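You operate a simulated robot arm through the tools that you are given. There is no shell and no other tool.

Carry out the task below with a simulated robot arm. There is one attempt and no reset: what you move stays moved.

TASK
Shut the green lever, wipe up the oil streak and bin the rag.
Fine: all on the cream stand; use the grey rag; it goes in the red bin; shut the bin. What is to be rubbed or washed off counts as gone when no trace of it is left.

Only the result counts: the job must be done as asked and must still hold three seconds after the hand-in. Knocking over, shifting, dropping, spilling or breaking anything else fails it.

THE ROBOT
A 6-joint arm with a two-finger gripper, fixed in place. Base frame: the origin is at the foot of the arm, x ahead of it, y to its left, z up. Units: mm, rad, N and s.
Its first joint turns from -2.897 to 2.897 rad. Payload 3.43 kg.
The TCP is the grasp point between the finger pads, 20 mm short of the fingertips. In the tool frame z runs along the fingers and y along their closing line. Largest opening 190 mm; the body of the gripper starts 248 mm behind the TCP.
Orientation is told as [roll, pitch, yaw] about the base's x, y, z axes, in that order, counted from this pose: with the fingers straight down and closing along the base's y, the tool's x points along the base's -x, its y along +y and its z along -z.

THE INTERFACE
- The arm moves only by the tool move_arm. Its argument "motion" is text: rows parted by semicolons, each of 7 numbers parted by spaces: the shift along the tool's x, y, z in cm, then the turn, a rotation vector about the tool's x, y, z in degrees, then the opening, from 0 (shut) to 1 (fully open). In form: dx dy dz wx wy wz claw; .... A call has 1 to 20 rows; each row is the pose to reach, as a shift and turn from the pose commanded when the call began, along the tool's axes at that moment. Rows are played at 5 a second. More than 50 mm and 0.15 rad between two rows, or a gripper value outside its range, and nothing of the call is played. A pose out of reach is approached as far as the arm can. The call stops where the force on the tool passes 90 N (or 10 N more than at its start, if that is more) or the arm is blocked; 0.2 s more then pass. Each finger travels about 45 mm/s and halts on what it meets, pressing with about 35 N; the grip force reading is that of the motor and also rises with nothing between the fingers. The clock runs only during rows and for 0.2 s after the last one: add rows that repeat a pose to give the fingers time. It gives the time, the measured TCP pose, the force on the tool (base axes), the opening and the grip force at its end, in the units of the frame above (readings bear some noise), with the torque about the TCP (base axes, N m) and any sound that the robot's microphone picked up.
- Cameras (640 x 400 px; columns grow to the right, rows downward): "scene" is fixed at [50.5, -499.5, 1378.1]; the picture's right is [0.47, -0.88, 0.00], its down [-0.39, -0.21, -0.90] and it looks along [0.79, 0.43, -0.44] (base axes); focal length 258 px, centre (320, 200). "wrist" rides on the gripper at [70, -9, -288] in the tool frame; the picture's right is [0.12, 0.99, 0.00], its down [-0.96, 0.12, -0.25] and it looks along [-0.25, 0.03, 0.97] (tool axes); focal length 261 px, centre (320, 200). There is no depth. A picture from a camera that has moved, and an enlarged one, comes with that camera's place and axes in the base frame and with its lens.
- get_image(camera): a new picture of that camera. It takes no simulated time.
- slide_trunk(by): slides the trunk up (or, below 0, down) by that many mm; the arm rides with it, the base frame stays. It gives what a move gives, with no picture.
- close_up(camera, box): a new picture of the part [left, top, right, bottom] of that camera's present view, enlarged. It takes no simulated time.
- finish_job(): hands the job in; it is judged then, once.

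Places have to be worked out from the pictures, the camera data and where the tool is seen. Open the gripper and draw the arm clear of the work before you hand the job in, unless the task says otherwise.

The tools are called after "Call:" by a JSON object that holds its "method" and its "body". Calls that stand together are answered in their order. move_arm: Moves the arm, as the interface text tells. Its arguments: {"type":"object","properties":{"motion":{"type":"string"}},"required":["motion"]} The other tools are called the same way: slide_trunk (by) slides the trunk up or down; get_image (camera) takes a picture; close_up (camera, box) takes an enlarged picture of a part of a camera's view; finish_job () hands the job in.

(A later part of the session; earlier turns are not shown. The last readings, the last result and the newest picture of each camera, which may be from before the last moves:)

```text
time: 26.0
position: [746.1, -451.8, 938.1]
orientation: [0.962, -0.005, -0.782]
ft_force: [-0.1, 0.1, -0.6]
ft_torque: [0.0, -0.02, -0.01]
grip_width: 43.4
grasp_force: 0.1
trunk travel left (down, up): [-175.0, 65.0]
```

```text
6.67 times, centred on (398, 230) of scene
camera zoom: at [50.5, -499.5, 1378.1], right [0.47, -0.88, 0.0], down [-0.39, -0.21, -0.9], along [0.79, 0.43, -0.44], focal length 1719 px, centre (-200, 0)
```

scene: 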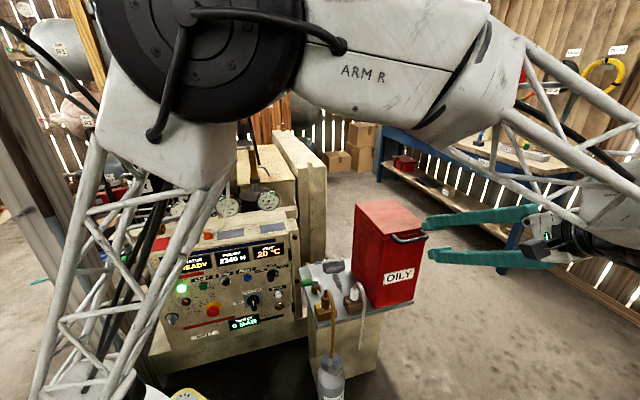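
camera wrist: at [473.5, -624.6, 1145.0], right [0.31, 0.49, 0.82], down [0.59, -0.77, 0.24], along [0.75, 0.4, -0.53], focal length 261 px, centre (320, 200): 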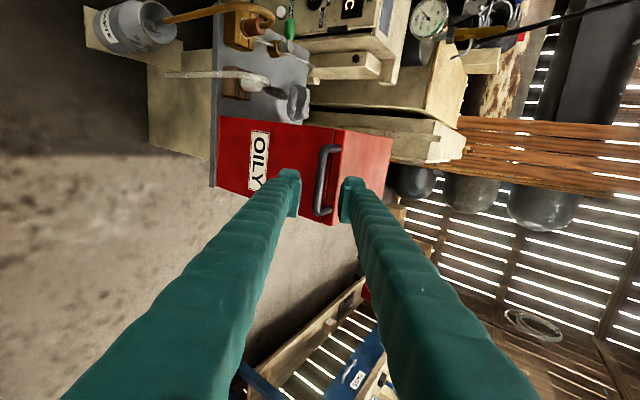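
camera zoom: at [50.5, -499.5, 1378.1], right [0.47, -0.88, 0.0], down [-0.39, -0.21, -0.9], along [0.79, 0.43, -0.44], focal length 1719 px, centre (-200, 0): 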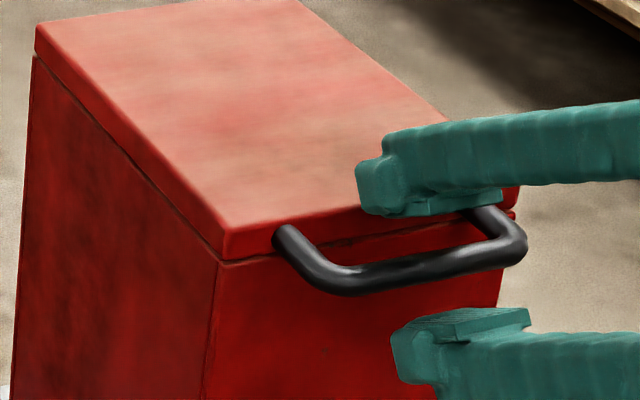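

Both pads bracket the bar cleanly. I close on it.

Call:
{"method": "move_arm", "body": {"motion": "0 0 0 0 0 0 0.1; 0 0 0 0 0 0 0.03; 0 0 0 0 0 0 0.03; 0 0 0 0 0 0 0.03; 0 0 0 0 0 0 0.03"}}

Call:
{"method": "close_up", "body": {"camera": "scene", "box": [350, 200, 446, 260]}}

```text
time: 27.2
position: [744.4, -451.6, 937.6]
orientation: [0.966, -0.005, -0.781]
ft_force: [-2.3, -1.9, -0.7]
ft_torque: [0.58, 0.68, -0.62]
grip_width: 12.5
grasp_force: 45.0
trunk travel left (down, up): [-175.0, 65.0]
```

```text
6.67 times, centred on (398, 230) of scene
camera zoom: at [50.5, -499.5, 1378.1], right [0.47, -0.88, 0.0], down [-0.39, -0.21, -0.9], along [0.79, 0.43, -0.44], focal length 1719 px, centre (-200, 0)
```

zoom: 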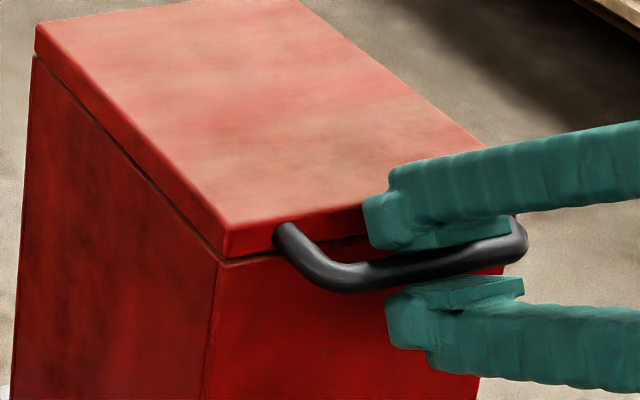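

The bar is held (12.5 mm wide). I lift a short way along the arc expected for a hinge on the far edge, watching the force.

Call:
{"method": "move_arm", "body": {"motion": "0 0.95 -0.54 0 0 0 0.03; 0 1.92 -1.05 0 0 0 0.03; 0 2.93 -1.51 0 0 0 0.03; 0 3.93 -1.94 0 0 0 0.03; 0 3.93 -1.94 0 0 0 0.03"}}

Call:
{"method": "get_image", "body": {"camera": "scene"}}

Call:
{"method": "close_up", "body": {"camera": "scene", "box": [330, 180, 458, 260]}}

```text
time: 28.4
position: [748.0, -447.1, 983.5]
orientation: [0.964, -0.005, -0.781]
ft_force: [-19.8, -21.2, 5.4]
ft_torque: [0.52, 0.72, -0.7]
grip_width: 11.9
grasp_force: 45.1
trunk travel left (down, up): [-175.0, 65.0]
```

```text
taken
```

scene: 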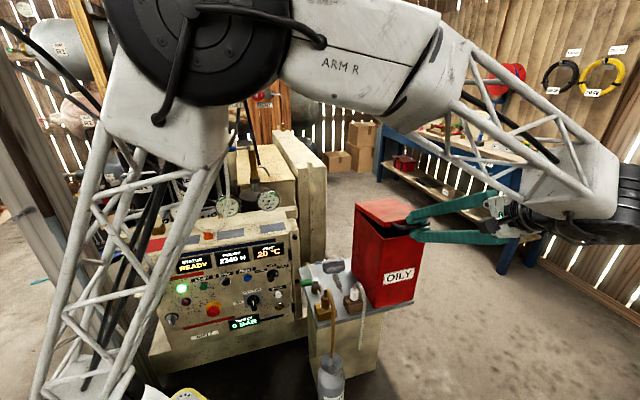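

```text
5.00 times, centred on (394, 220) of scene
camera zoom: at [50.5, -499.5, 1378.1], right [0.47, -0.88, 0.0], down [-0.39, -0.21, -0.9], along [0.79, 0.43, -0.44], focal length 1289 px, centre (-50, 100)
```

zoom: 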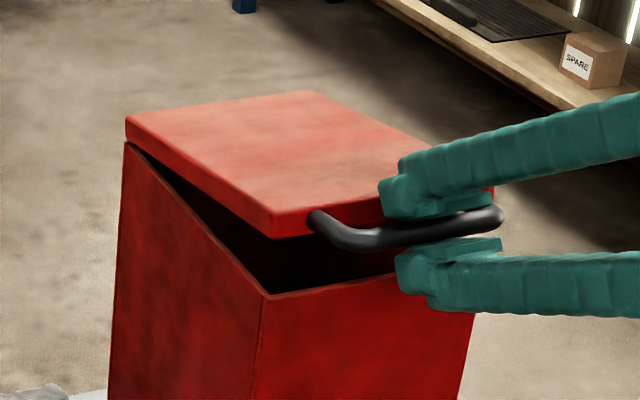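

The lid hinges as expected, but a ~29 N pull along the horizontal says my arc runs slightly too far inward. I relax a few millimetres outward to unload the bin before going on.

Call:
{"method": "move_arm", "body": {"motion": "0 -0.11 -0.16 0 0 0 0.03; 0 -0.2 -0.3 0 0 0 0.03; 0 -0.2 -0.3 0 0 0 0.03"}}

```text
time: 29.2
position: [748.9, -448.3, 982.4]
orientation: [0.965, -0.006, -0.779]
ft_force: [15.5, -6.7, -1.2]
ft_torque: [0.69, 0.57, -0.54]
grip_width: 12.6
grasp_force: 45.4
trunk travel left (down, up): [-175.0, 65.0]
```

The pull is nearly gone; the hinge seems a few millimetres higher than assumed. I continue lifting on the corrected arc to about 25°.

Call:
{"method": "move_arm", "body": {"motion": "0 1 -0.45 0 0 0 0.03; 0 2.01 -0.87 0 0 0 0.03; 0 3.04 -1.23 0 0 0 0.03; 0 4.08 -1.57 0 0 0 0.03; 0 5.14 -1.84 0 0 0 0.03; 0 6.21 -2.08 0 0 0 0.03; 0 6.21 -2.08 0 0 0 0.03"}}

Call:
{"method": "close_up", "body": {"camera": "scene", "box": [330, 170, 458, 250]}}

```text
time: 30.8
position: [760.5, -435.2, 1046.7]
orientation: [0.965, -0.006, -0.779]
ft_force: [-6.4, -3.8, 3.7]
ft_torque: [0.65, 0.62, -0.31]
grip_width: 10.2
grasp_force: 43.0
trunk travel left (down, up): [-175.0, 65.0]
```

```text
5.00 times, centred on (394, 210) of scene
camera zoom: at [50.5, -499.5, 1378.1], right [0.47, -0.88, 0.0], down [-0.39, -0.21, -0.9], along [0.79, 0.43, -0.44], focal length 1289 px, centre (-50, 150)
```

zoom: 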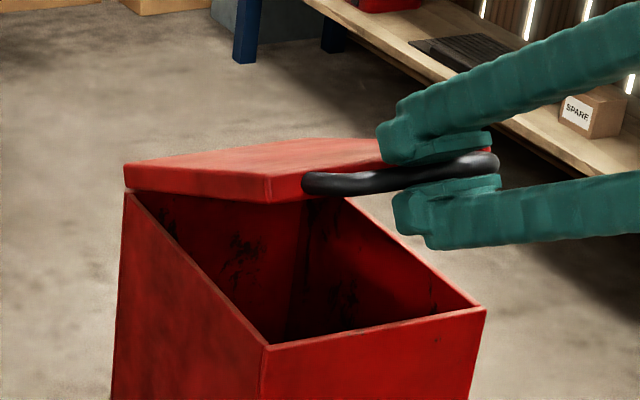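

Forces are low and the lid follows. I check where the bar sits in the pads.

Call:
{"method": "close_up", "body": {"camera": "wrist", "box": [272, 160, 368, 220]}}

Call:
{"method": "close_up", "body": {"camera": "scene", "box": [394, 185, 442, 215]}}

```text
6.67 times, centred on (320, 190) of wrist
camera zoom: at [539.7, -557.6, 1202.5], right [0.31, 0.49, 0.82], down [0.59, -0.77, 0.24], along [0.75, 0.4, -0.53], focal length 1738 px, centre (320, 267)
```

zoom: 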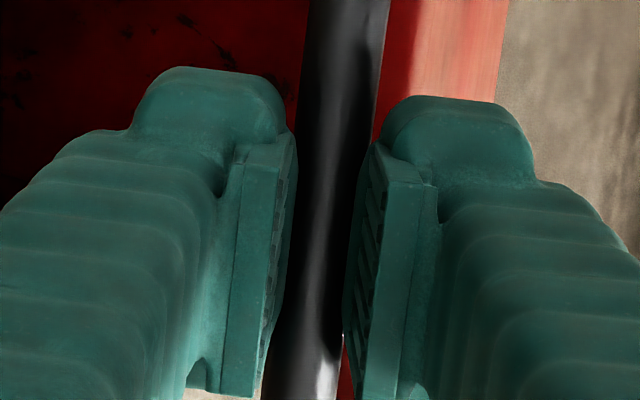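

```text
13.33 times, centred on (418, 200) of scene
camera zoom: at [50.5, -499.5, 1378.1], right [0.47, -0.88, 0.0], down [-0.39, -0.21, -0.9], along [0.79, 0.43, -0.44], focal length 3438 px, centre (-987, 200)
```

zoom: 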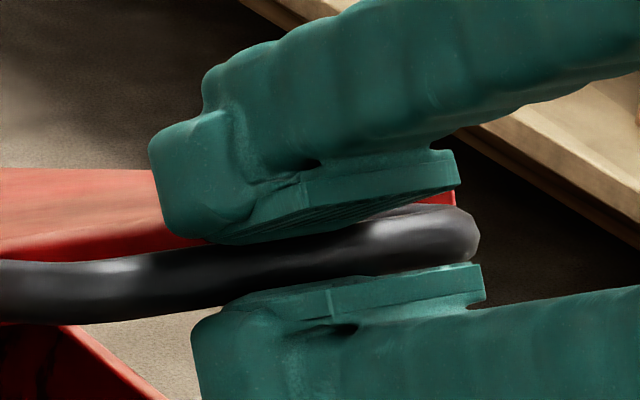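

The bar is held between the pads. I continue the arc to about 50°.

Call:
{"method": "move_arm", "body": {"motion": "0 1.08 -0.18 0 0 0 0.03; 0 2.17 -0.32 0 0 0 0.03; 0 3.26 -0.41 0 0 0 0.03; 0 4.35 -0.46 0 0 0 0.03; 0 5.44 -0.45 0 0 0 0.03; 0 6.53 -0.4 0 0 0 0.03; 0 7.62 -0.29 0 0 0 0.03; 0 8.71 -0.15 0 0 0 0.03; 0 9.79 0.05 0 0 0 0.03; 0 10.86 0.29 0 0 0 0.03; 0 10.86 0.29 0 0 0 0.03"}}

Call:
{"method": "get_image", "body": {"camera": "scene"}}

Call:
{"method": "close_up", "body": {"camera": "scene", "box": [330, 150, 458, 230]}}

```text
time: 33.2
position: [802.8, -389.4, 1132.6]
orientation: [0.966, -0.006, -0.777]
ft_force: [-1.8, 0.3, 1.8]
ft_torque: [0.03, 0.01, 0.05]
grip_width: 6.8
grasp_force: 1.0
trunk travel left (down, up): [-175.0, 65.0]
```

```text
taken
```

scene: 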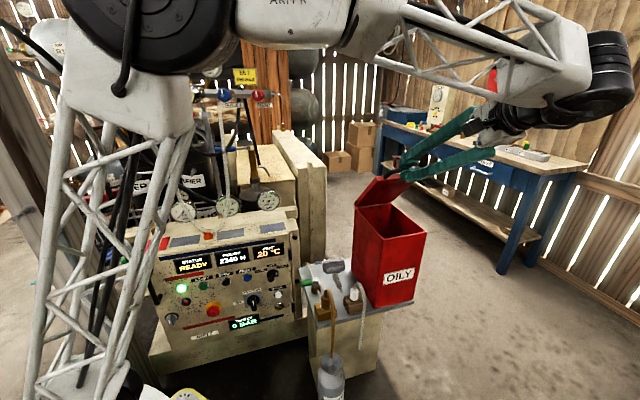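

```text
5.00 times, centred on (394, 190) of scene
camera zoom: at [50.5, -499.5, 1378.1], right [0.47, -0.88, 0.0], down [-0.39, -0.21, -0.9], along [0.79, 0.43, -0.44], focal length 1289 px, centre (-50, 250)
```

zoom: 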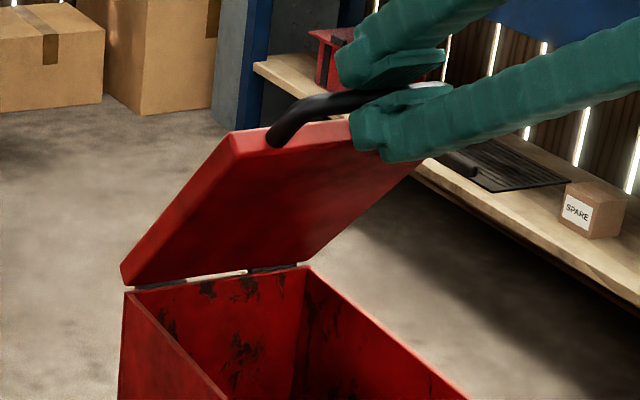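

The grip reading fell to nothing, so the bar may have slipped out, yet the lid is still up at about 50°. I look closely.

Call:
{"method": "close_up", "body": {"camera": "scene", "box": [374, 155, 438, 195]}}

Call:
{"method": "close_up", "body": {"camera": "wrist", "box": [256, 140, 384, 220]}}

```text
10.00 times, centred on (406, 175) of scene
camera zoom: at [50.5, -499.5, 1378.1], right [0.47, -0.88, 0.0], down [-0.39, -0.21, -0.9], along [0.79, 0.43, -0.44], focal length 2578 px, centre (-540, 450)
```

zoom: 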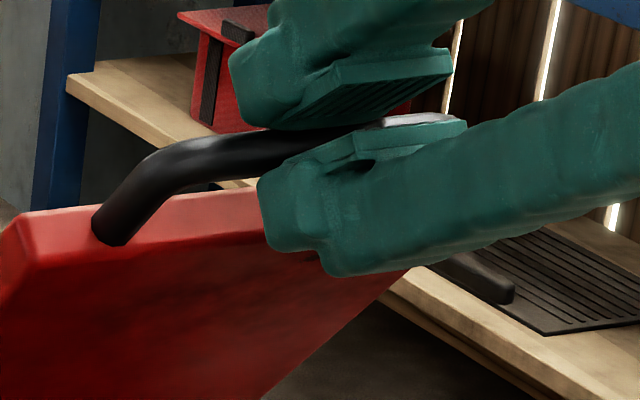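

```text
5.00 times, centred on (320, 180) of wrist
camera zoom: at [583.9, -511.6, 1290.1], right [0.31, 0.49, 0.82], down [0.59, -0.77, 0.24], along [0.75, 0.4, -0.53], focal length 1303 px, centre (320, 300)
```

zoom: 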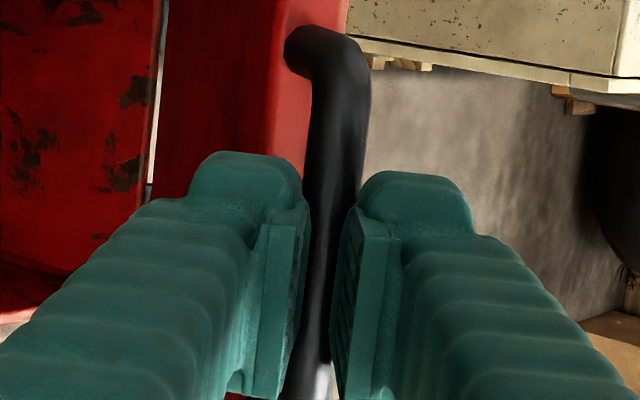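

The bar is still caged but has crept to the finger ends ahead of the pads. I open slightly, so that the lid can rest on the lower finger, and see whether it holds by itself.

Call:
{"method": "move_arm", "body": {"motion": "0 0 0 0 0 0 0.1; 0 0 0 0 0 0 0.15; 0 0 0 0 0 0 0.15"}}

Call:
{"method": "close_up", "body": {"camera": "scene", "box": [374, 155, 438, 195]}}

Call:
{"method": "close_up", "body": {"camera": "wrist", "box": [256, 140, 384, 220]}}

```text
time: 34.0
position: [804.5, -390.6, 1133.3]
orientation: [0.966, -0.004, -0.779]
ft_force: [-0.3, -0.3, -0.7]
ft_torque: [0.01, 0.0, 0.01]
grip_width: 28.6
grasp_force: 0.1
trunk travel left (down, up): [-175.0, 65.0]
```

```text
10.00 times, centred on (406, 175) of scene
camera zoom: at [50.5, -499.5, 1378.1], right [0.47, -0.88, 0.0], down [-0.39, -0.21, -0.9], along [0.79, 0.43, -0.44], focal length 2578 px, centre (-540, 450)
```

zoom: 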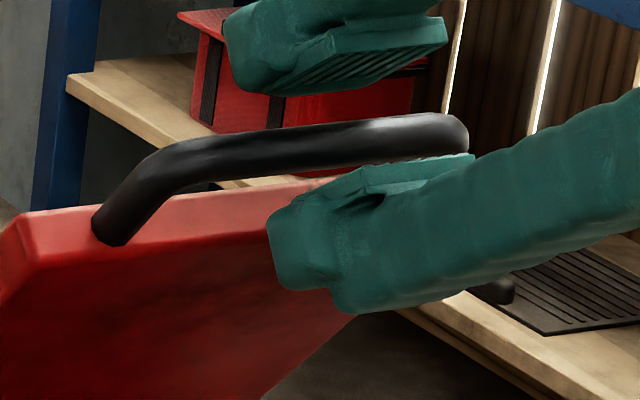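

```text
5.00 times, centred on (320, 180) of wrist
camera zoom: at [583.7, -512.1, 1290.0], right [0.31, 0.49, 0.82], down [0.59, -0.77, 0.24], along [0.75, 0.4, -0.53], focal length 1303 px, centre (320, 300)
```

zoom: 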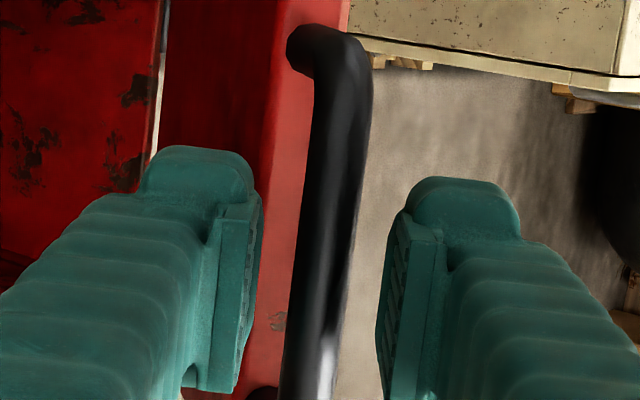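

With the fingers clear of the bar the lid stays put, so its hinge holds by friction. I move 12 mm deeper and re-grip the bar.

Call:
{"method": "move_arm", "body": {"motion": "0 0 0.6 0 0 0 0.15; 0 0 1.2 0 0 0 0.15; 0 0 1.2 0 0 0 0.08; 0 0 1.2 0 0 0 0.03; 0 0 1.2 0 0 0 0.03; 0 0 1.2 0 0 0 0.03"}}

Call:
{"method": "close_up", "body": {"camera": "scene", "box": [374, 155, 438, 195]}}

```text
time: 35.4
position: [811.0, -384.3, 1126.7]
orientation: [0.964, -0.005, -0.781]
ft_force: [-0.1, -0.6, 0.8]
ft_torque: [0.62, 0.62, -0.68]
grip_width: 12.7
grasp_force: 45.0
trunk travel left (down, up): [-175.0, 65.0]
```

```text
10.00 times, centred on (406, 175) of scene
camera zoom: at [50.5, -499.5, 1378.1], right [0.47, -0.88, 0.0], down [-0.39, -0.21, -0.9], along [0.79, 0.43, -0.44], focal length 2578 px, centre (-540, 450)
```

zoom: 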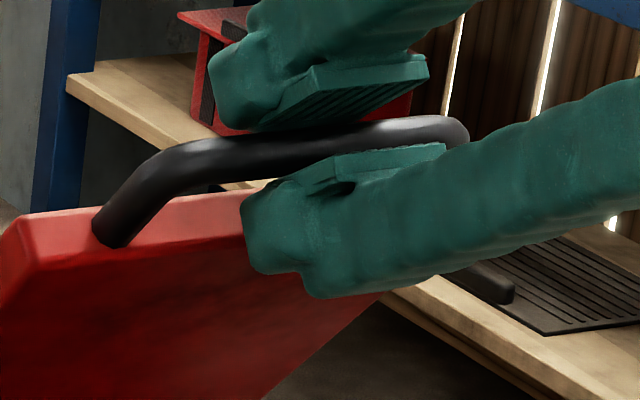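

The grip is firm again. I carry on along the arc to about 70°.

Call:
{"method": "move_arm", "body": {"motion": "0 1.05 0.3 0 0 0 0.03; 0 2.1 0.63 0 0 0 0.03; 0 3.12 1.02 0 0 0 0.03; 0 4.14 1.43 0 0 0 0.03; 0 5.12 1.9 0 0 0 0.03; 0 6.1 2.39 0 0 0 0.03; 0 7.03 2.95 0 0 0 0.03; 0 7.96 3.54 0 0 0 0.03; 0 7.96 3.54 0 0 0 0.03"}}

Call:
{"method": "close_up", "body": {"camera": "scene", "box": [330, 130, 458, 210]}}

```text
time: 37.4
position: [863.9, -330.0, 1170.5]
orientation: [0.964, -0.005, -0.781]
ft_force: [8.2, -3.2, -12.8]
ft_torque: [0.49, 0.61, -0.72]
grip_width: 13.0
grasp_force: 45.2
trunk travel left (down, up): [-175.0, 65.0]
```

```text
5.00 times, centred on (394, 170) of scene
camera zoom: at [50.5, -499.5, 1378.1], right [0.47, -0.88, 0.0], down [-0.39, -0.21, -0.9], along [0.79, 0.43, -0.44], focal length 1289 px, centre (-50, 350)
```

zoom: 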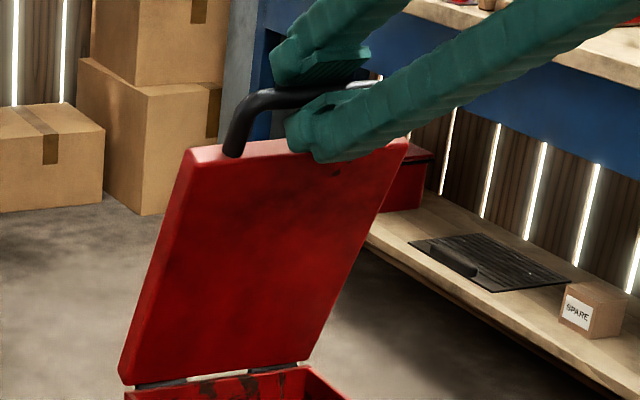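

The lid is near 70° with modest force. I take it the rest of the way to about 90°.

Call:
{"method": "move_arm", "body": {"motion": "0 0.83 0.66 0 0 0 0.03; 0 1.66 1.36 0 0 0 0.03; 0 2.45 2.1 0 0 0 0.03; 0 3.26 2.85 0 0 0 0.03; 0 4 3.65 0 0 0 0.03; 0 4.76 4.44 0 0 0 0.03; 0 5.44 5.3 0 0 0 0.03; 0 6.1 6.17 0 0 0 0.03; 0 6.1 6.17 0 0 0 0.03"}}

Call:
{"method": "get_image", "body": {"camera": "scene"}}

Call:
{"method": "close_up", "body": {"camera": "scene", "box": [330, 130, 458, 210]}}

```text
time: 39.4
position: [923.5, -269.9, 1186.0]
orientation: [0.965, -0.005, -0.782]
ft_force: [14.9, -15.7, 12.2]
ft_torque: [0.61, 0.47, -0.87]
grip_width: 12.9
grasp_force: 44.9
trunk travel left (down, up): [-175.0, 65.0]
```

```text
taken
```

scene: 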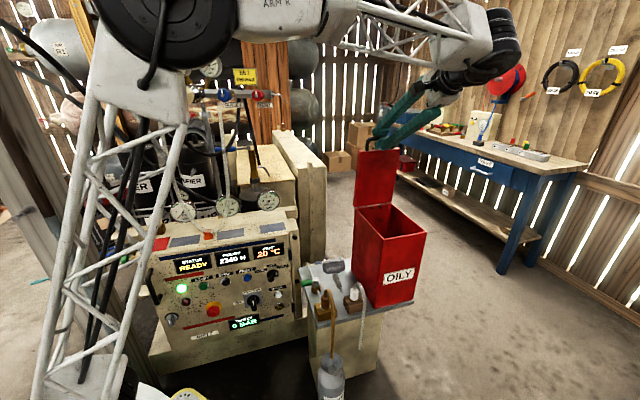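

```text
5.00 times, centred on (394, 170) of scene
camera zoom: at [50.5, -499.5, 1378.1], right [0.47, -0.88, 0.0], down [-0.39, -0.21, -0.9], along [0.79, 0.43, -0.44], focal length 1289 px, centre (-50, 350)
```

zoom: 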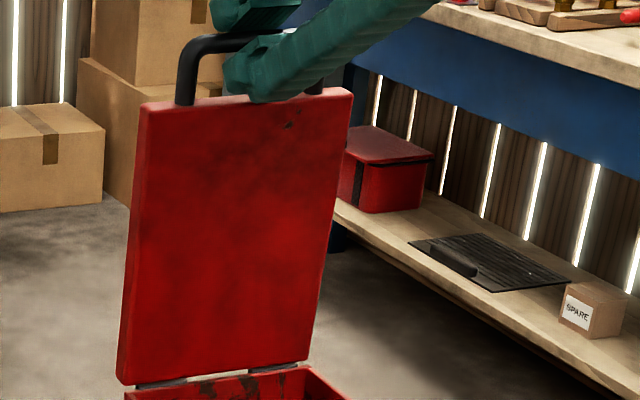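

The lid stands about upright. I release with a small opening and draw back along the tool axis, then check that the lid stays.

Call:
{"method": "move_arm", "body": {"motion": "0 0 0 0 0 0 0.1; 0 0 0 0 0 0 0.15; 0 0 0 0 0 0 0.15; 0 0 -2 0 0 0 0.15; 0 0 -5 0 0 0 0.15; 0 0 -9 0 0 0 0.15; 0 0 -13 0 0 0 0.2; 0 0 -17 0 0 0 0.3"}}

Call:
{"method": "get_image", "body": {"camera": "scene"}}

Call:
{"method": "get_image", "body": {"camera": "wrist"}}

Call:
{"method": "close_up", "body": {"camera": "scene", "box": [300, 130, 460, 230]}}

```text
time: 41.2
position: [824.1, -367.4, 1283.1]
orientation: [0.962, -0.007, -0.778]
ft_force: [0.7, 0.2, -1.0]
ft_torque: [-0.05, 0.02, 0.03]
grip_width: 57.0
grasp_force: 0.0
trunk travel left (down, up): [-175.0, 65.0]
```

```text
taken
```

scene: 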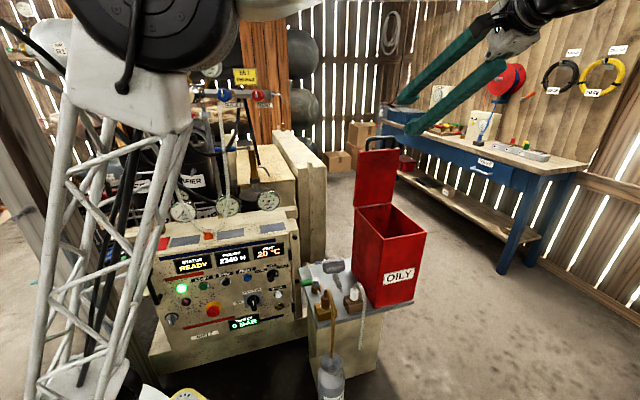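

```text
taken
camera wrist: at [604.8, -489.7, 1440.4], right [0.31, 0.49, 0.81], down [0.59, -0.77, 0.24], along [0.75, 0.4, -0.53], focal length 261 px, centre (320, 200)
```

wrist: 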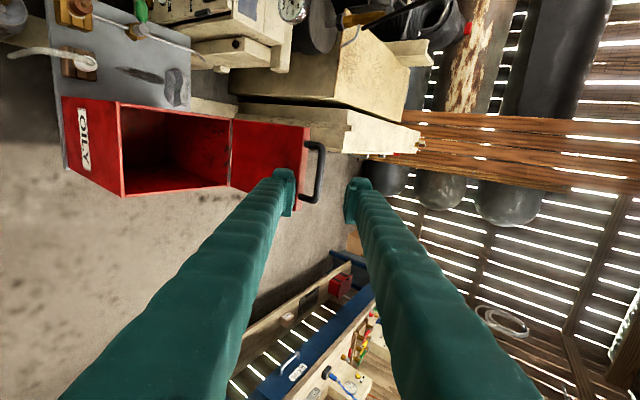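

```text
4.00 times, centred on (380, 180) of scene
camera zoom: at [50.5, -499.5, 1378.1], right [0.47, -0.88, 0.0], down [-0.39, -0.21, -0.9], along [0.79, 0.43, -0.44], focal length 1031 px, centre (80, 280)
```

zoom: 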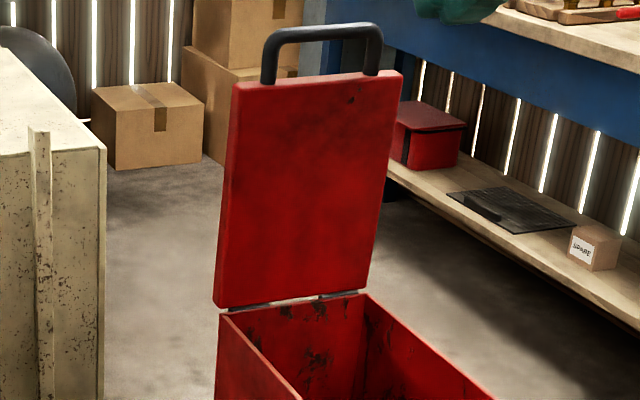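

The lid stays upright on its own. Before going to the rag I check how high the tall cream panel behind the stand is, since the wrist will hang beside the open lid and near that panel.

Call:
{"method": "close_up", "body": {"camera": "scene", "box": [230, 120, 390, 220]}}

Call:
{"method": "close_up", "body": {"camera": "wrist", "box": [180, 0, 436, 160]}}

Call:
{"method": "close_up", "body": {"camera": "scene", "box": [290, 250, 418, 330]}}

```text
4.00 times, centred on (310, 170) of scene
camera zoom: at [50.5, -499.5, 1378.1], right [0.47, -0.88, 0.0], down [-0.39, -0.21, -0.9], along [0.79, 0.43, -0.44], focal length 1031 px, centre (360, 320)
```

zoom: 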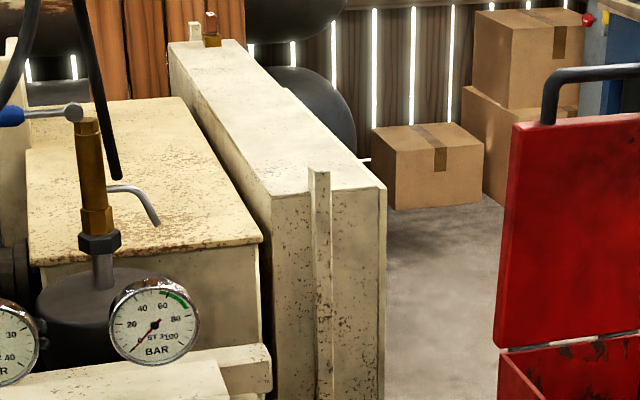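

```text
2.50 times, centred on (308, 80) of wrist
camera zoom: at [604.8, -489.7, 1440.4], right [0.31, 0.49, 0.81], down [0.59, -0.77, 0.24], along [0.75, 0.4, -0.53], focal length 652 px, centre (350, 500)
```

zoom: 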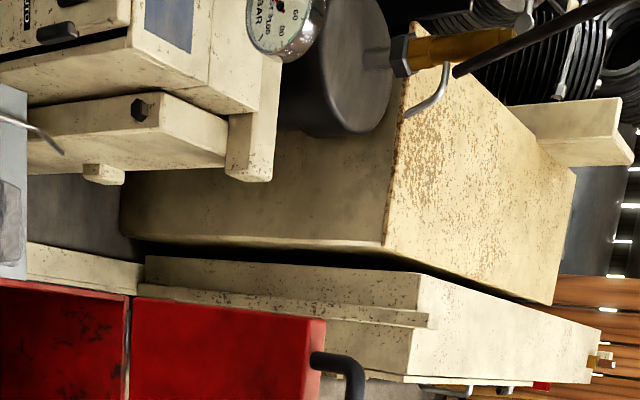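

```text
5.00 times, centred on (354, 290) of scene
camera zoom: at [50.5, -499.5, 1378.1], right [0.47, -0.88, 0.0], down [-0.39, -0.21, -0.9], along [0.79, 0.43, -0.44], focal length 1289 px, centre (150, -250)
```

zoom: 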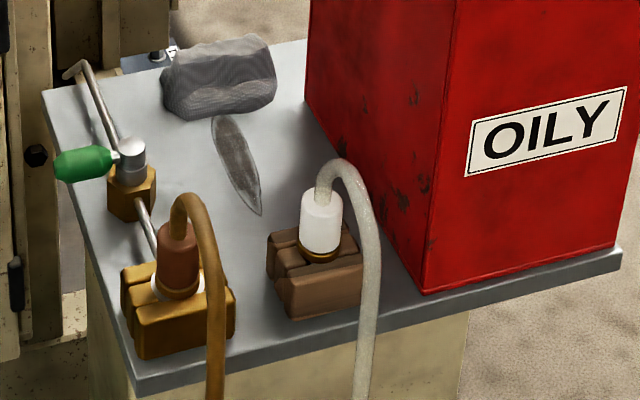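

Nothing taller than ~900 stands near the rag except the open lid, and the bin has not moved. I bring the tool back to vertical over the stand, staying in front of the lid.

Call:
{"method": "move_arm", "body": {"motion": "1.9 -2.2 1.6 0 0 0 0.35; 3.8 -4.5 3.2 5.5 0 0 0.4; 5.7 -6.6 4.7 11 0 0 0.45; 7.6 -8.4 6.1 17 0 0 0.5; 9.5 -10 7.4 23.5 0 0 0.5; 11.4 -11.4 8.6 30 0 0 0.5; 13.3 -12.7 9.7 36.5 0 0 0.5; 15.2 -13.9 10.8 43 0 0 0.5; 17.1 -14.9 11.9 49 0 0 0.5; 19.1 -15.8 12.9 55.2 0 0 0.5; 19.1 -15.8 12.9 55.2 0 0 0.5"}}

Call:
{"method": "get_image", "body": {"camera": "wrist"}}

Call:
{"method": "get_image", "body": {"camera": "scene"}}

```text
time: 43.6
position: [700.7, -223.4, 1077.5]
orientation: [0.001, -0.006, -0.78]
ft_force: [0.2, 0.1, -0.6]
ft_torque: [0.0, 0.01, -0.02]
grip_width: 94.9
grasp_force: 0.1
trunk travel left (down, up): [-175.0, 65.0]
```

```text
taken
camera wrist: at [643.0, -178.8, 1366.7], right [0.61, 0.79, 0.0], down [0.76, -0.59, 0.25], along [0.2, -0.16, -0.97], focal length 261 px, centre (320, 200)
```

wrist: 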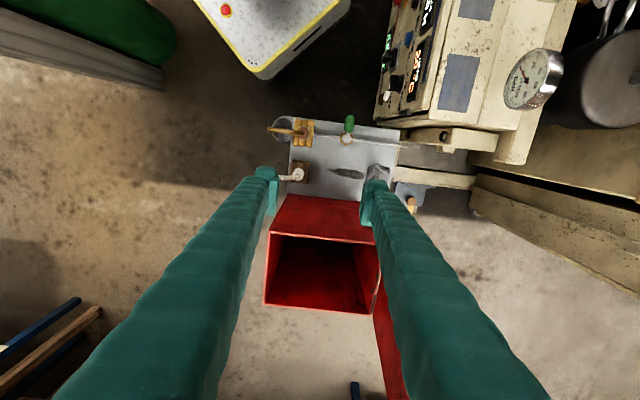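

```text
taken
```

scene: 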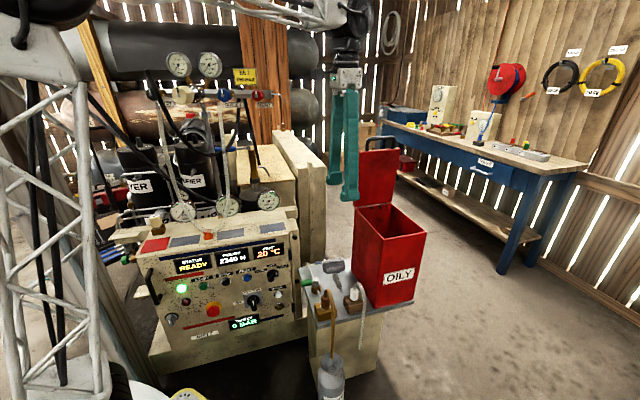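

All clear: lid open, stand visible. I move over the rag, leaning the wrist ~12° away from the lid, and hover to refine the rag's position.

Call:
{"method": "move_arm", "body": {"motion": "0 1.7 2.6 0 -1.2 0 0.5; 0.1 3.4 5.2 0 -2.4 0 0.5; 0.1 5.1 7.9 0 -3.6 0 0.5; 0.1 6.8 10.5 0 -4.8 0 0.5; 0.2 8.5 13.1 0 -6 0 0.5; 0.2 10.3 15.7 0 -7.2 0 0.5; 0.3 12 18.3 0 -8.4 0 0.5; 0.3 13.7 21 0 -9.6 0 0.5; 0.3 15.4 23.6 0 -10.8 0 0.5; 0.3 17.1 26.2 0 -12 0 0.5; 0.3 17.1 26.2 0 -12 0 0.5"}}

Call:
{"method": "get_image", "body": {"camera": "wrist"}}

Call:
{"method": "get_image", "body": {"camera": "scene"}}

Call:
{"method": "close_up", "body": {"camera": "wrist", "box": [240, 100, 400, 200]}}

```text
time: 46.0
position: [819.5, -99.5, 815.9]
orientation: [0.001, -0.215, -0.78]
ft_force: [-0.2, -0.9, -0.7]
ft_torque: [0.01, -0.01, 0.03]
grip_width: 95.2
grasp_force: 0.1
trunk travel left (down, up): [-175.0, 65.0]
```

```text
taken
camera wrist: at [721.2, -15.0, 1082.7], right [0.61, 0.79, -0.03], down [0.71, -0.54, 0.45], along [0.34, -0.29, -0.89], focal length 261 px, centre (320, 200)
```

wrist: 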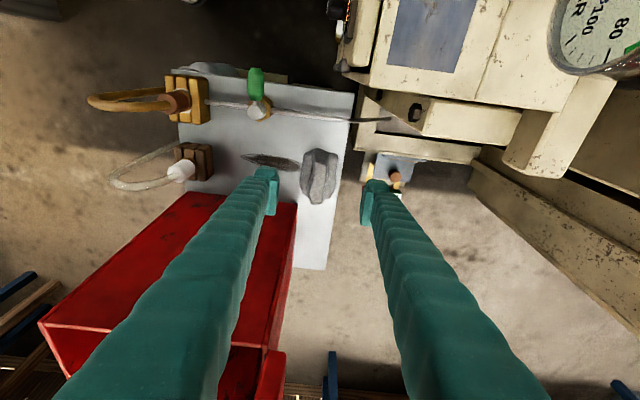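

```text
taken
```

scene: 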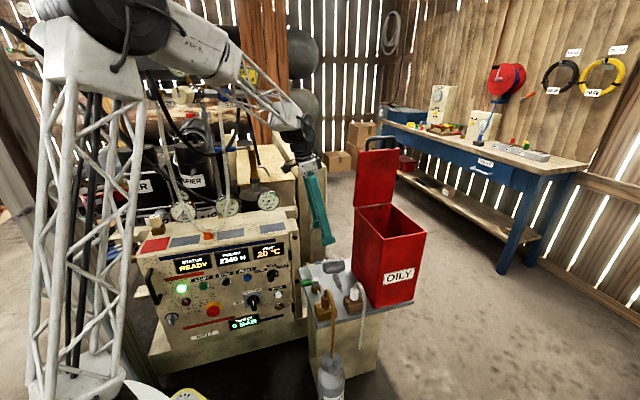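

```text
4.00 times, centred on (320, 150) of wrist
camera zoom: at [721.2, -15.0, 1082.7], right [0.61, 0.79, -0.03], down [0.71, -0.54, 0.45], along [0.34, -0.29, -0.89], focal length 1043 px, centre (320, 400)
```

zoom: 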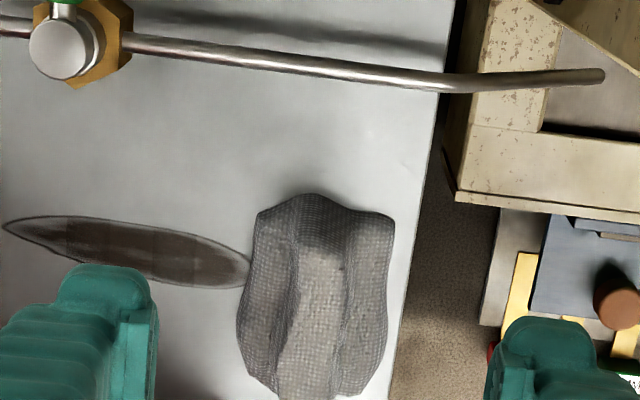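

The rag is centred between the fingers, about 68 mm wide along the closing line. I descend along the tilted axis most of the way and check.

Call:
{"method": "move_arm", "body": {"motion": "0 0 3.5 0 0 0 0.52; 0 0 7 0 0 0 0.52; 0 0 10.5 0 0 0 0.52; 0 0 13 0 0 0 0.52; 0 0 13 0 0 0 0.52"}}

Call:
{"method": "close_up", "body": {"camera": "wrist", "box": [240, 120, 400, 220]}}

Call:
{"method": "close_up", "body": {"camera": "scene", "box": [290, 220, 386, 280]}}

```text
time: 47.2
position: [840.6, -119.0, 689.6]
orientation: [0.002, -0.215, -0.781]
ft_force: [0.4, 0.1, 0.1]
ft_torque: [-0.03, -0.01, 0.0]
grip_width: 98.7
grasp_force: 0.0
trunk travel left (down, up): [-175.0, 65.0]
```

```text
4.00 times, centred on (320, 170) of wrist
camera zoom: at [741.4, -34.8, 956.5], right [0.62, 0.79, -0.02], down [0.71, -0.54, 0.45], along [0.34, -0.29, -0.89], focal length 1043 px, centre (320, 320)
```

zoom: 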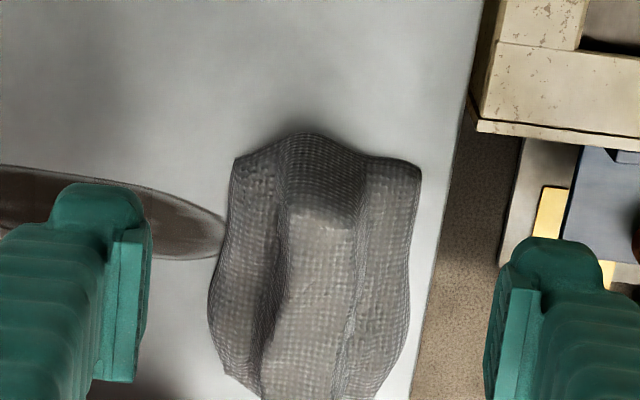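

```text
6.67 times, centred on (338, 250) of scene
camera zoom: at [50.5, -499.5, 1378.1], right [0.47, -0.88, 0.0], down [-0.39, -0.21, -0.9], along [0.79, 0.43, -0.44], focal length 1719 px, centre (200, -133)
```

zoom: 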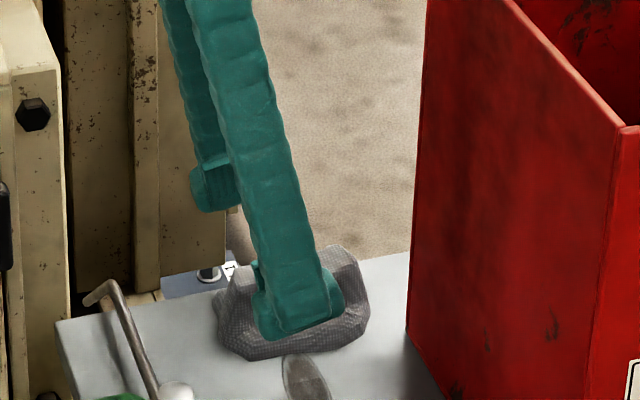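

Still well centred. I go down the last part and stop just above the stand top.

Call:
{"method": "move_arm", "body": {"motion": "0 0 2 0 0 0 0.52; 0 0 3.5 0 0 0 0.52; 0 0 4.6 0 0 0 0.52; 0 0 4.6 0 0 0 0.52"}}

Call:
{"method": "close_up", "body": {"camera": "wrist", "box": [240, 120, 400, 220]}}

Call:
{"method": "close_up", "body": {"camera": "scene", "box": [306, 245, 370, 285]}}

```text
time: 48.2
position: [846.8, -126.3, 643.9]
orientation: [0.001, -0.214, -0.779]
ft_force: [0.6, 0.3, -0.3]
ft_torque: [-0.01, 0.02, 0.01]
grip_width: 98.7
grasp_force: 0.2
trunk travel left (down, up): [-175.0, 65.0]
```

```text
4.00 times, centred on (320, 170) of wrist
camera zoom: at [748.5, -41.0, 911.0], right [0.62, 0.79, -0.02], down [0.71, -0.54, 0.45], along [0.34, -0.29, -0.89], focal length 1043 px, centre (320, 320)
```

zoom: 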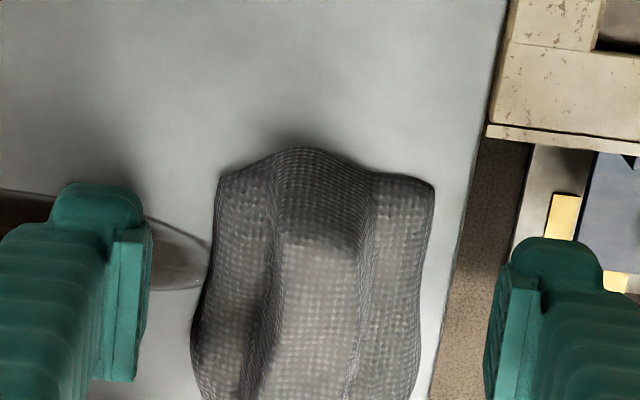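

```text
10.00 times, centred on (338, 265) of scene
camera zoom: at [50.5, -499.5, 1378.1], right [0.47, -0.88, 0.0], down [-0.39, -0.21, -0.9], along [0.79, 0.43, -0.44], focal length 2578 px, centre (140, -450)
```

zoom: 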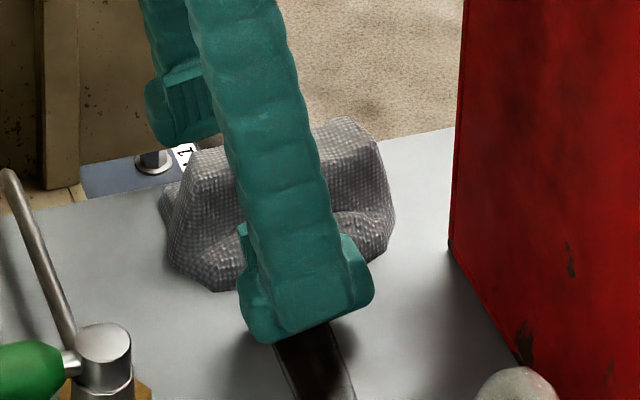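

The fingers straddle the rag just above the table. I close on it.

Call:
{"method": "move_arm", "body": {"motion": "0 0 0 0 0 0 0.4; 0 0 0 0 0 0 0.3; 0 0 0 0 0 0 0.2; 0 0 0 0 0 0 0.1; 0 0 0 0 0 0 0.1; 0 0 0 0 0 0 0.1; 0 0 0 0 0 0 0.1"}}

Call:
{"method": "close_up", "body": {"camera": "wrist", "box": [240, 120, 400, 220]}}

Call:
{"method": "close_up", "body": {"camera": "scene", "box": [306, 245, 370, 285]}}

```text
time: 49.8
position: [846.8, -127.1, 644.5]
orientation: [0.003, -0.216, -0.781]
ft_force: [-2.8, -0.7, 15.5]
ft_torque: [0.19, 0.05, -0.01]
grip_width: 52.0
grasp_force: 35.0
trunk travel left (down, up): [-175.0, 65.0]
```

```text
4.00 times, centred on (320, 170) of wrist
camera zoom: at [748.3, -41.2, 912.0], right [0.62, 0.79, -0.02], down [0.71, -0.54, 0.45], along [0.34, -0.29, -0.89], focal length 1043 px, centre (320, 320)
```

zoom: 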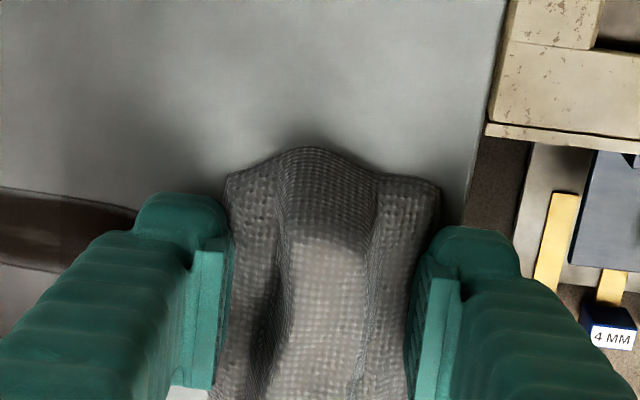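

```text
10.00 times, centred on (338, 265) of scene
camera zoom: at [50.5, -499.5, 1378.1], right [0.47, -0.88, 0.0], down [-0.39, -0.21, -0.9], along [0.79, 0.43, -0.44], focal length 2578 px, centre (140, -450)
```

zoom: 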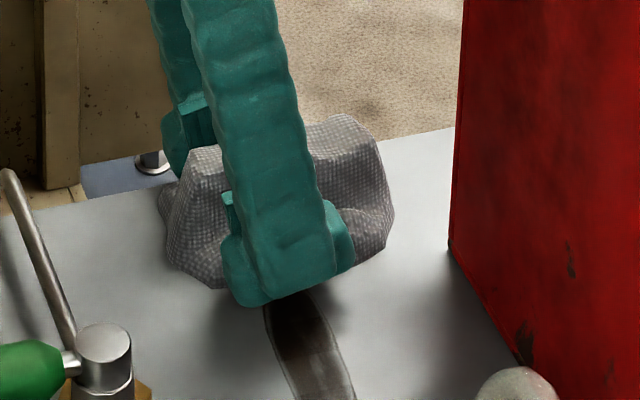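

The rag is gripped (52 mm) and presses on the table with about 15 N. The streak lies straight along the closing line toward the brown block, so I wipe slowly that way, stopping short of the block.

Call:
{"method": "move_arm", "body": {"motion": "0 -1 0 0 0 0 0.1; 0 -2 0 0 0 0 0.1; 0 -3 0 0 0 0 0.1; 0 -4 0 0 0 0 0.1; 0 -5 0 0 0 0 0.1; 0 -6 0 0 0 0 0.1; 0 -7 0 0 0 0 0.1; 0 -8 0 0 0 0 0.1; 0 -9 0 0 0 0 0.1; 0 -10 0 0 0 0 0.1; 0 -11 0 0 0 0 0.1; 0 -11 0 0 0 0 0.1"}}

Call:
{"method": "get_image", "body": {"camera": "wrist"}}

Call:
{"method": "close_up", "body": {"camera": "scene", "box": [290, 245, 386, 305]}}

Call:
{"method": "close_up", "body": {"camera": "wrist", "box": [240, 120, 400, 220]}}

```text
time: 52.4
position: [770.2, -203.8, 646.5]
orientation: [0.002, -0.218, -0.779]
ft_force: [7.0, 8.8, 32.0]
ft_torque: [0.6, -0.11, 0.06]
grip_width: 50.4
grasp_force: 35.1
trunk travel left (down, up): [-175.0, 65.0]
```

```text
taken
camera wrist: at [670.2, -119.4, 912.4], right [0.61, 0.79, -0.02], down [0.71, -0.54, 0.45], along [0.34, -0.29, -0.89], focal length 261 px, centre (320, 200)
```

wrist: 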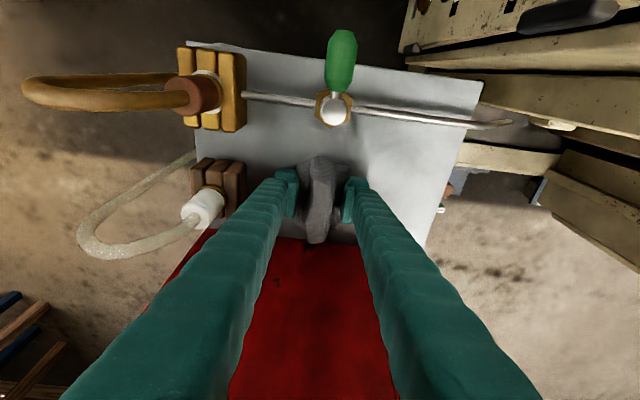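

```text
6.67 times, centred on (338, 275) of scene
camera zoom: at [50.5, -499.5, 1378.1], right [0.47, -0.88, 0.0], down [-0.39, -0.21, -0.9], along [0.79, 0.43, -0.44], focal length 1719 px, centre (200, -300)
```

zoom: 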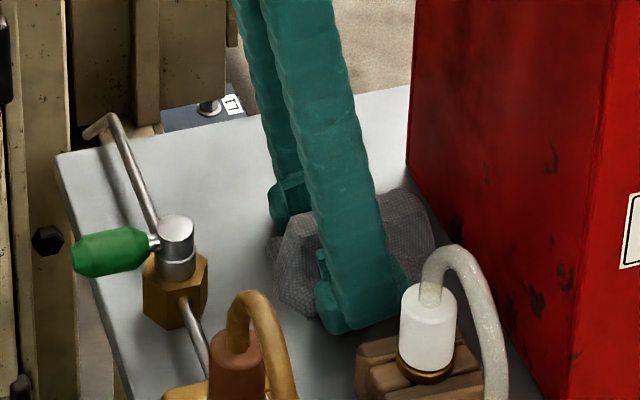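

```text
4.00 times, centred on (320, 170) of wrist
camera zoom: at [670.2, -119.4, 912.4], right [0.61, 0.79, -0.02], down [0.71, -0.54, 0.45], along [0.34, -0.29, -0.89], focal length 1043 px, centre (320, 320)
```

zoom: 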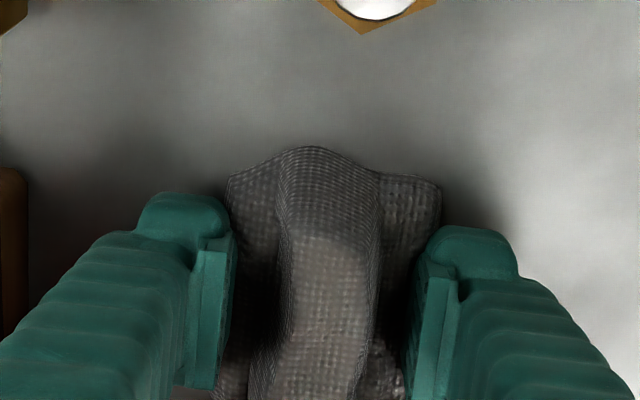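

The track behind is clean. The streak's tip should be just under the leading finger, so I go on 15 mm and check the gap to the brown block.

Call:
{"method": "move_arm", "body": {"motion": "0 -0.5 0 0 0 0 0.1; 0 -1 0 0 0 0 0.1; 0 -1.5 0 0 0 0 0.1; 0 -1.5 0 0 0 0 0.1"}}

Call:
{"method": "close_up", "body": {"camera": "wrist", "box": [200, 120, 360, 220]}}

Call:
{"method": "close_up", "body": {"camera": "scene", "box": [310, 265, 374, 305]}}

```text
time: 53.4
position: [759.6, -215.2, 645.4]
orientation: [0.002, -0.217, -0.781]
ft_force: [11.4, 9.8, 41.7]
ft_torque: [0.73, -0.19, -0.05]
grip_width: 49.8
grasp_force: 35.5
trunk travel left (down, up): [-175.0, 65.0]
```

```text
4.00 times, centred on (280, 170) of wrist
camera zoom: at [659.9, -129.3, 912.4], right [0.61, 0.79, -0.02], down [0.71, -0.54, 0.45], along [0.34, -0.29, -0.89], focal length 1043 px, centre (480, 320)
```

zoom: 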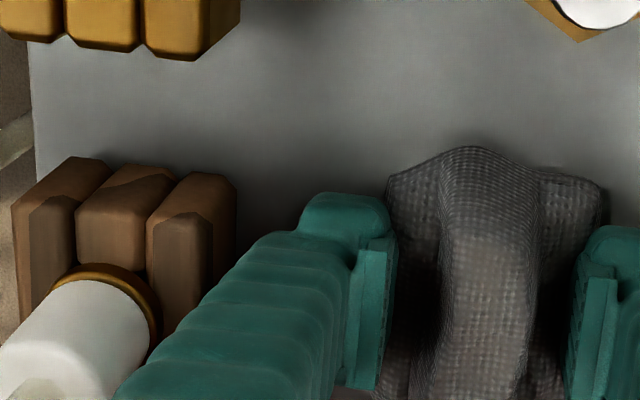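

```text
10.00 times, centred on (342, 285) of scene
camera zoom: at [50.5, -499.5, 1378.1], right [0.47, -0.88, 0.0], down [-0.39, -0.21, -0.9], along [0.79, 0.43, -0.44], focal length 2578 px, centre (100, -650)
```

zoom: 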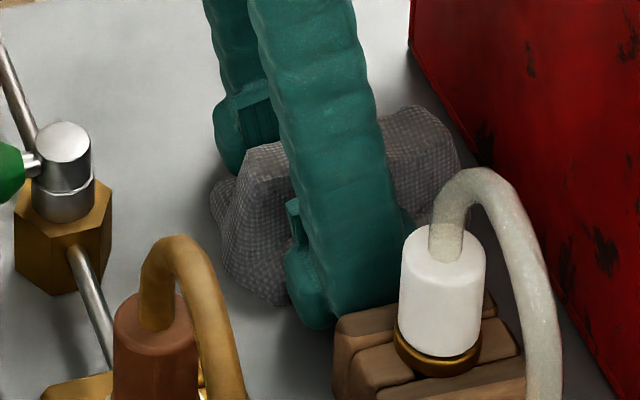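

About 18 mm remains to the block. I go 7 mm farther with slightly less pressure, stroke back, then lift to inspect.

Call:
{"method": "move_arm", "body": {"motion": "0 -0.35 -0.05 0 0 0 0.1; 0 -0.7 -0.1 0 0 0 0.1; 0 -0.7 -0.1 0 0 0 0.1; 0 0 -0.1 0 0 0 0.1; 0 1 -0.1 0 0 0 0.1; 0 2 -0.1 0 0 0 0.1; 0 3 -0.1 0 0 0 0.1; 0 4.5 -0.1 0 0 0 0.1; 0 6 -0.1 0 0 0 0.1; 0 7.5 -0.1 0 0 0 0.1; 0 9 -0.1 0 0 0 0.1; 0 9 -0.1 0 0 0 0.1"}}

Call:
{"method": "close_up", "body": {"camera": "wrist", "box": [200, 100, 360, 200]}}

Call:
{"method": "close_up", "body": {"camera": "scene", "box": [300, 250, 380, 300]}}

```text
time: 56.0
position: [821.8, -151.7, 646.3]
orientation: [0.001, -0.216, -0.78]
ft_force: [-5.0, -5.0, 22.7]
ft_torque: [0.17, 0.11, 0.0]
grip_width: 48.8
grasp_force: 34.8
trunk travel left (down, up): [-175.0, 65.0]
```

```text
4.00 times, centred on (280, 150) of wrist
camera zoom: at [723.2, -66.3, 913.3], right [0.62, 0.79, -0.02], down [0.71, -0.54, 0.45], along [0.34, -0.29, -0.89], focal length 1043 px, centre (480, 400)
```

zoom: 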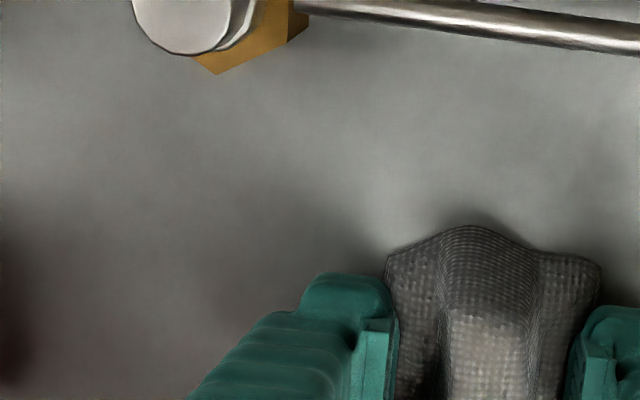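

```text
8.00 times, centred on (340, 275) of scene
camera zoom: at [50.5, -499.5, 1378.1], right [0.47, -0.88, 0.0], down [-0.39, -0.21, -0.9], along [0.79, 0.43, -0.44], focal length 2063 px, centre (160, -400)
```

zoom: 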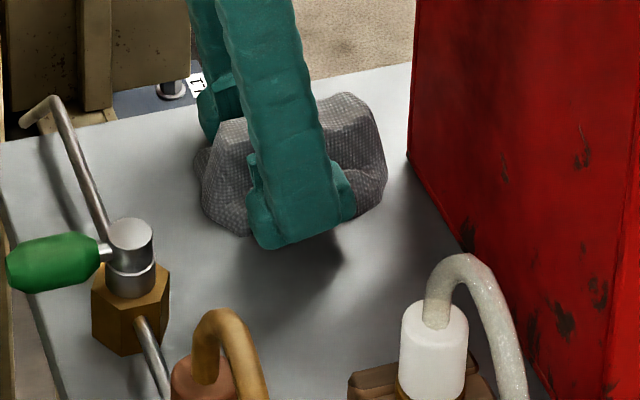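

I can see no streak left on the stand. I lift the rag a little to inspect the whole wiped area.

Call:
{"method": "move_arm", "body": {"motion": "-0.6 0 -2.9 0 0 0 0.1; -1.3 0 -5.9 0 0 0 0.1; -2.2 0 -9.8 0 0 0 0.1; -3.2 0 -14.6 0 0 0 0.1; -3.2 0 -14.6 0 0 0 0.1"}}

Call:
{"method": "get_image", "body": {"camera": "wrist"}}

Call:
{"method": "close_up", "body": {"camera": "scene", "box": [300, 250, 380, 300]}}

Call:
{"method": "close_up", "body": {"camera": "wrist", "box": [180, 90, 340, 190]}}

```text
time: 57.2
position: [821.6, -150.9, 796.2]
orientation: [-0.001, -0.214, -0.781]
ft_force: [0.6, -0.1, -1.0]
ft_torque: [0.01, 0.0, 0.01]
grip_width: 24.8
grasp_force: 34.8
trunk travel left (down, up): [-175.0, 65.0]
```

```text
taken
camera wrist: at [722.8, -66.1, 1062.6], right [0.61, 0.79, -0.02], down [0.71, -0.54, 0.45], along [0.34, -0.29, -0.89], focal length 261 px, centre (320, 200)
```

wrist: 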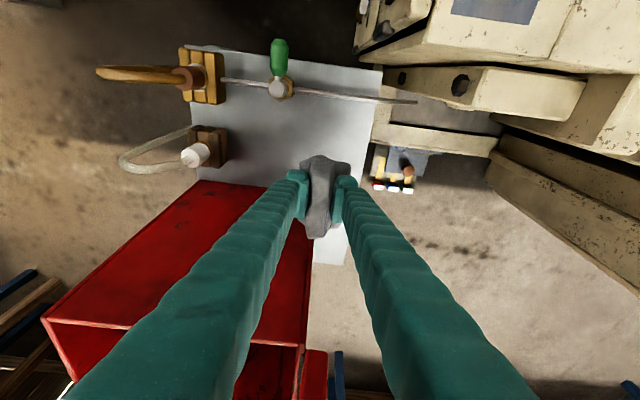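

```text
8.00 times, centred on (340, 275) of scene
camera zoom: at [50.5, -499.5, 1378.1], right [0.47, -0.88, 0.0], down [-0.39, -0.21, -0.9], along [0.79, 0.43, -0.44], focal length 2063 px, centre (160, -400)
```

zoom: 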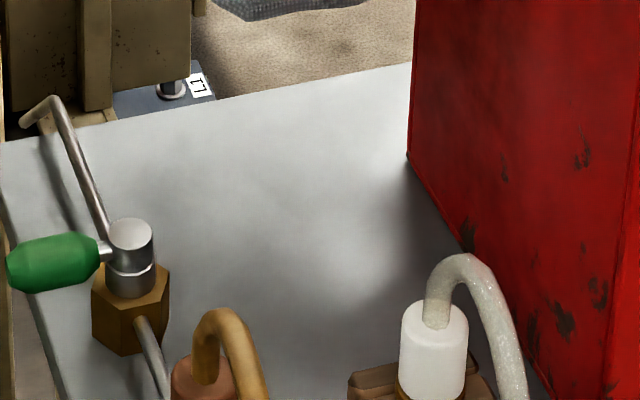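

```text
4.00 times, centred on (260, 140) of wrist
camera zoom: at [722.8, -66.1, 1062.6], right [0.61, 0.79, -0.02], down [0.71, -0.54, 0.45], along [0.34, -0.29, -0.89], focal length 1043 px, centre (560, 440)
```

zoom: 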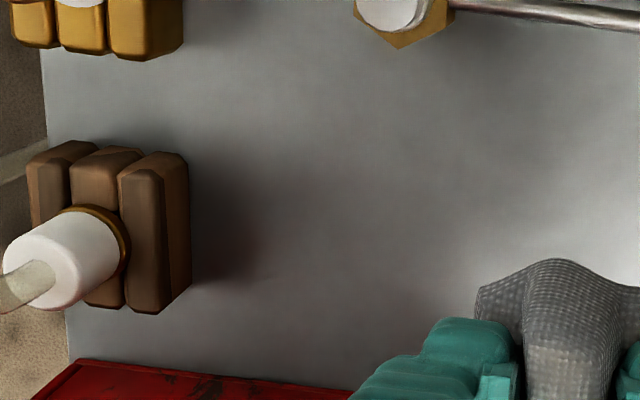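

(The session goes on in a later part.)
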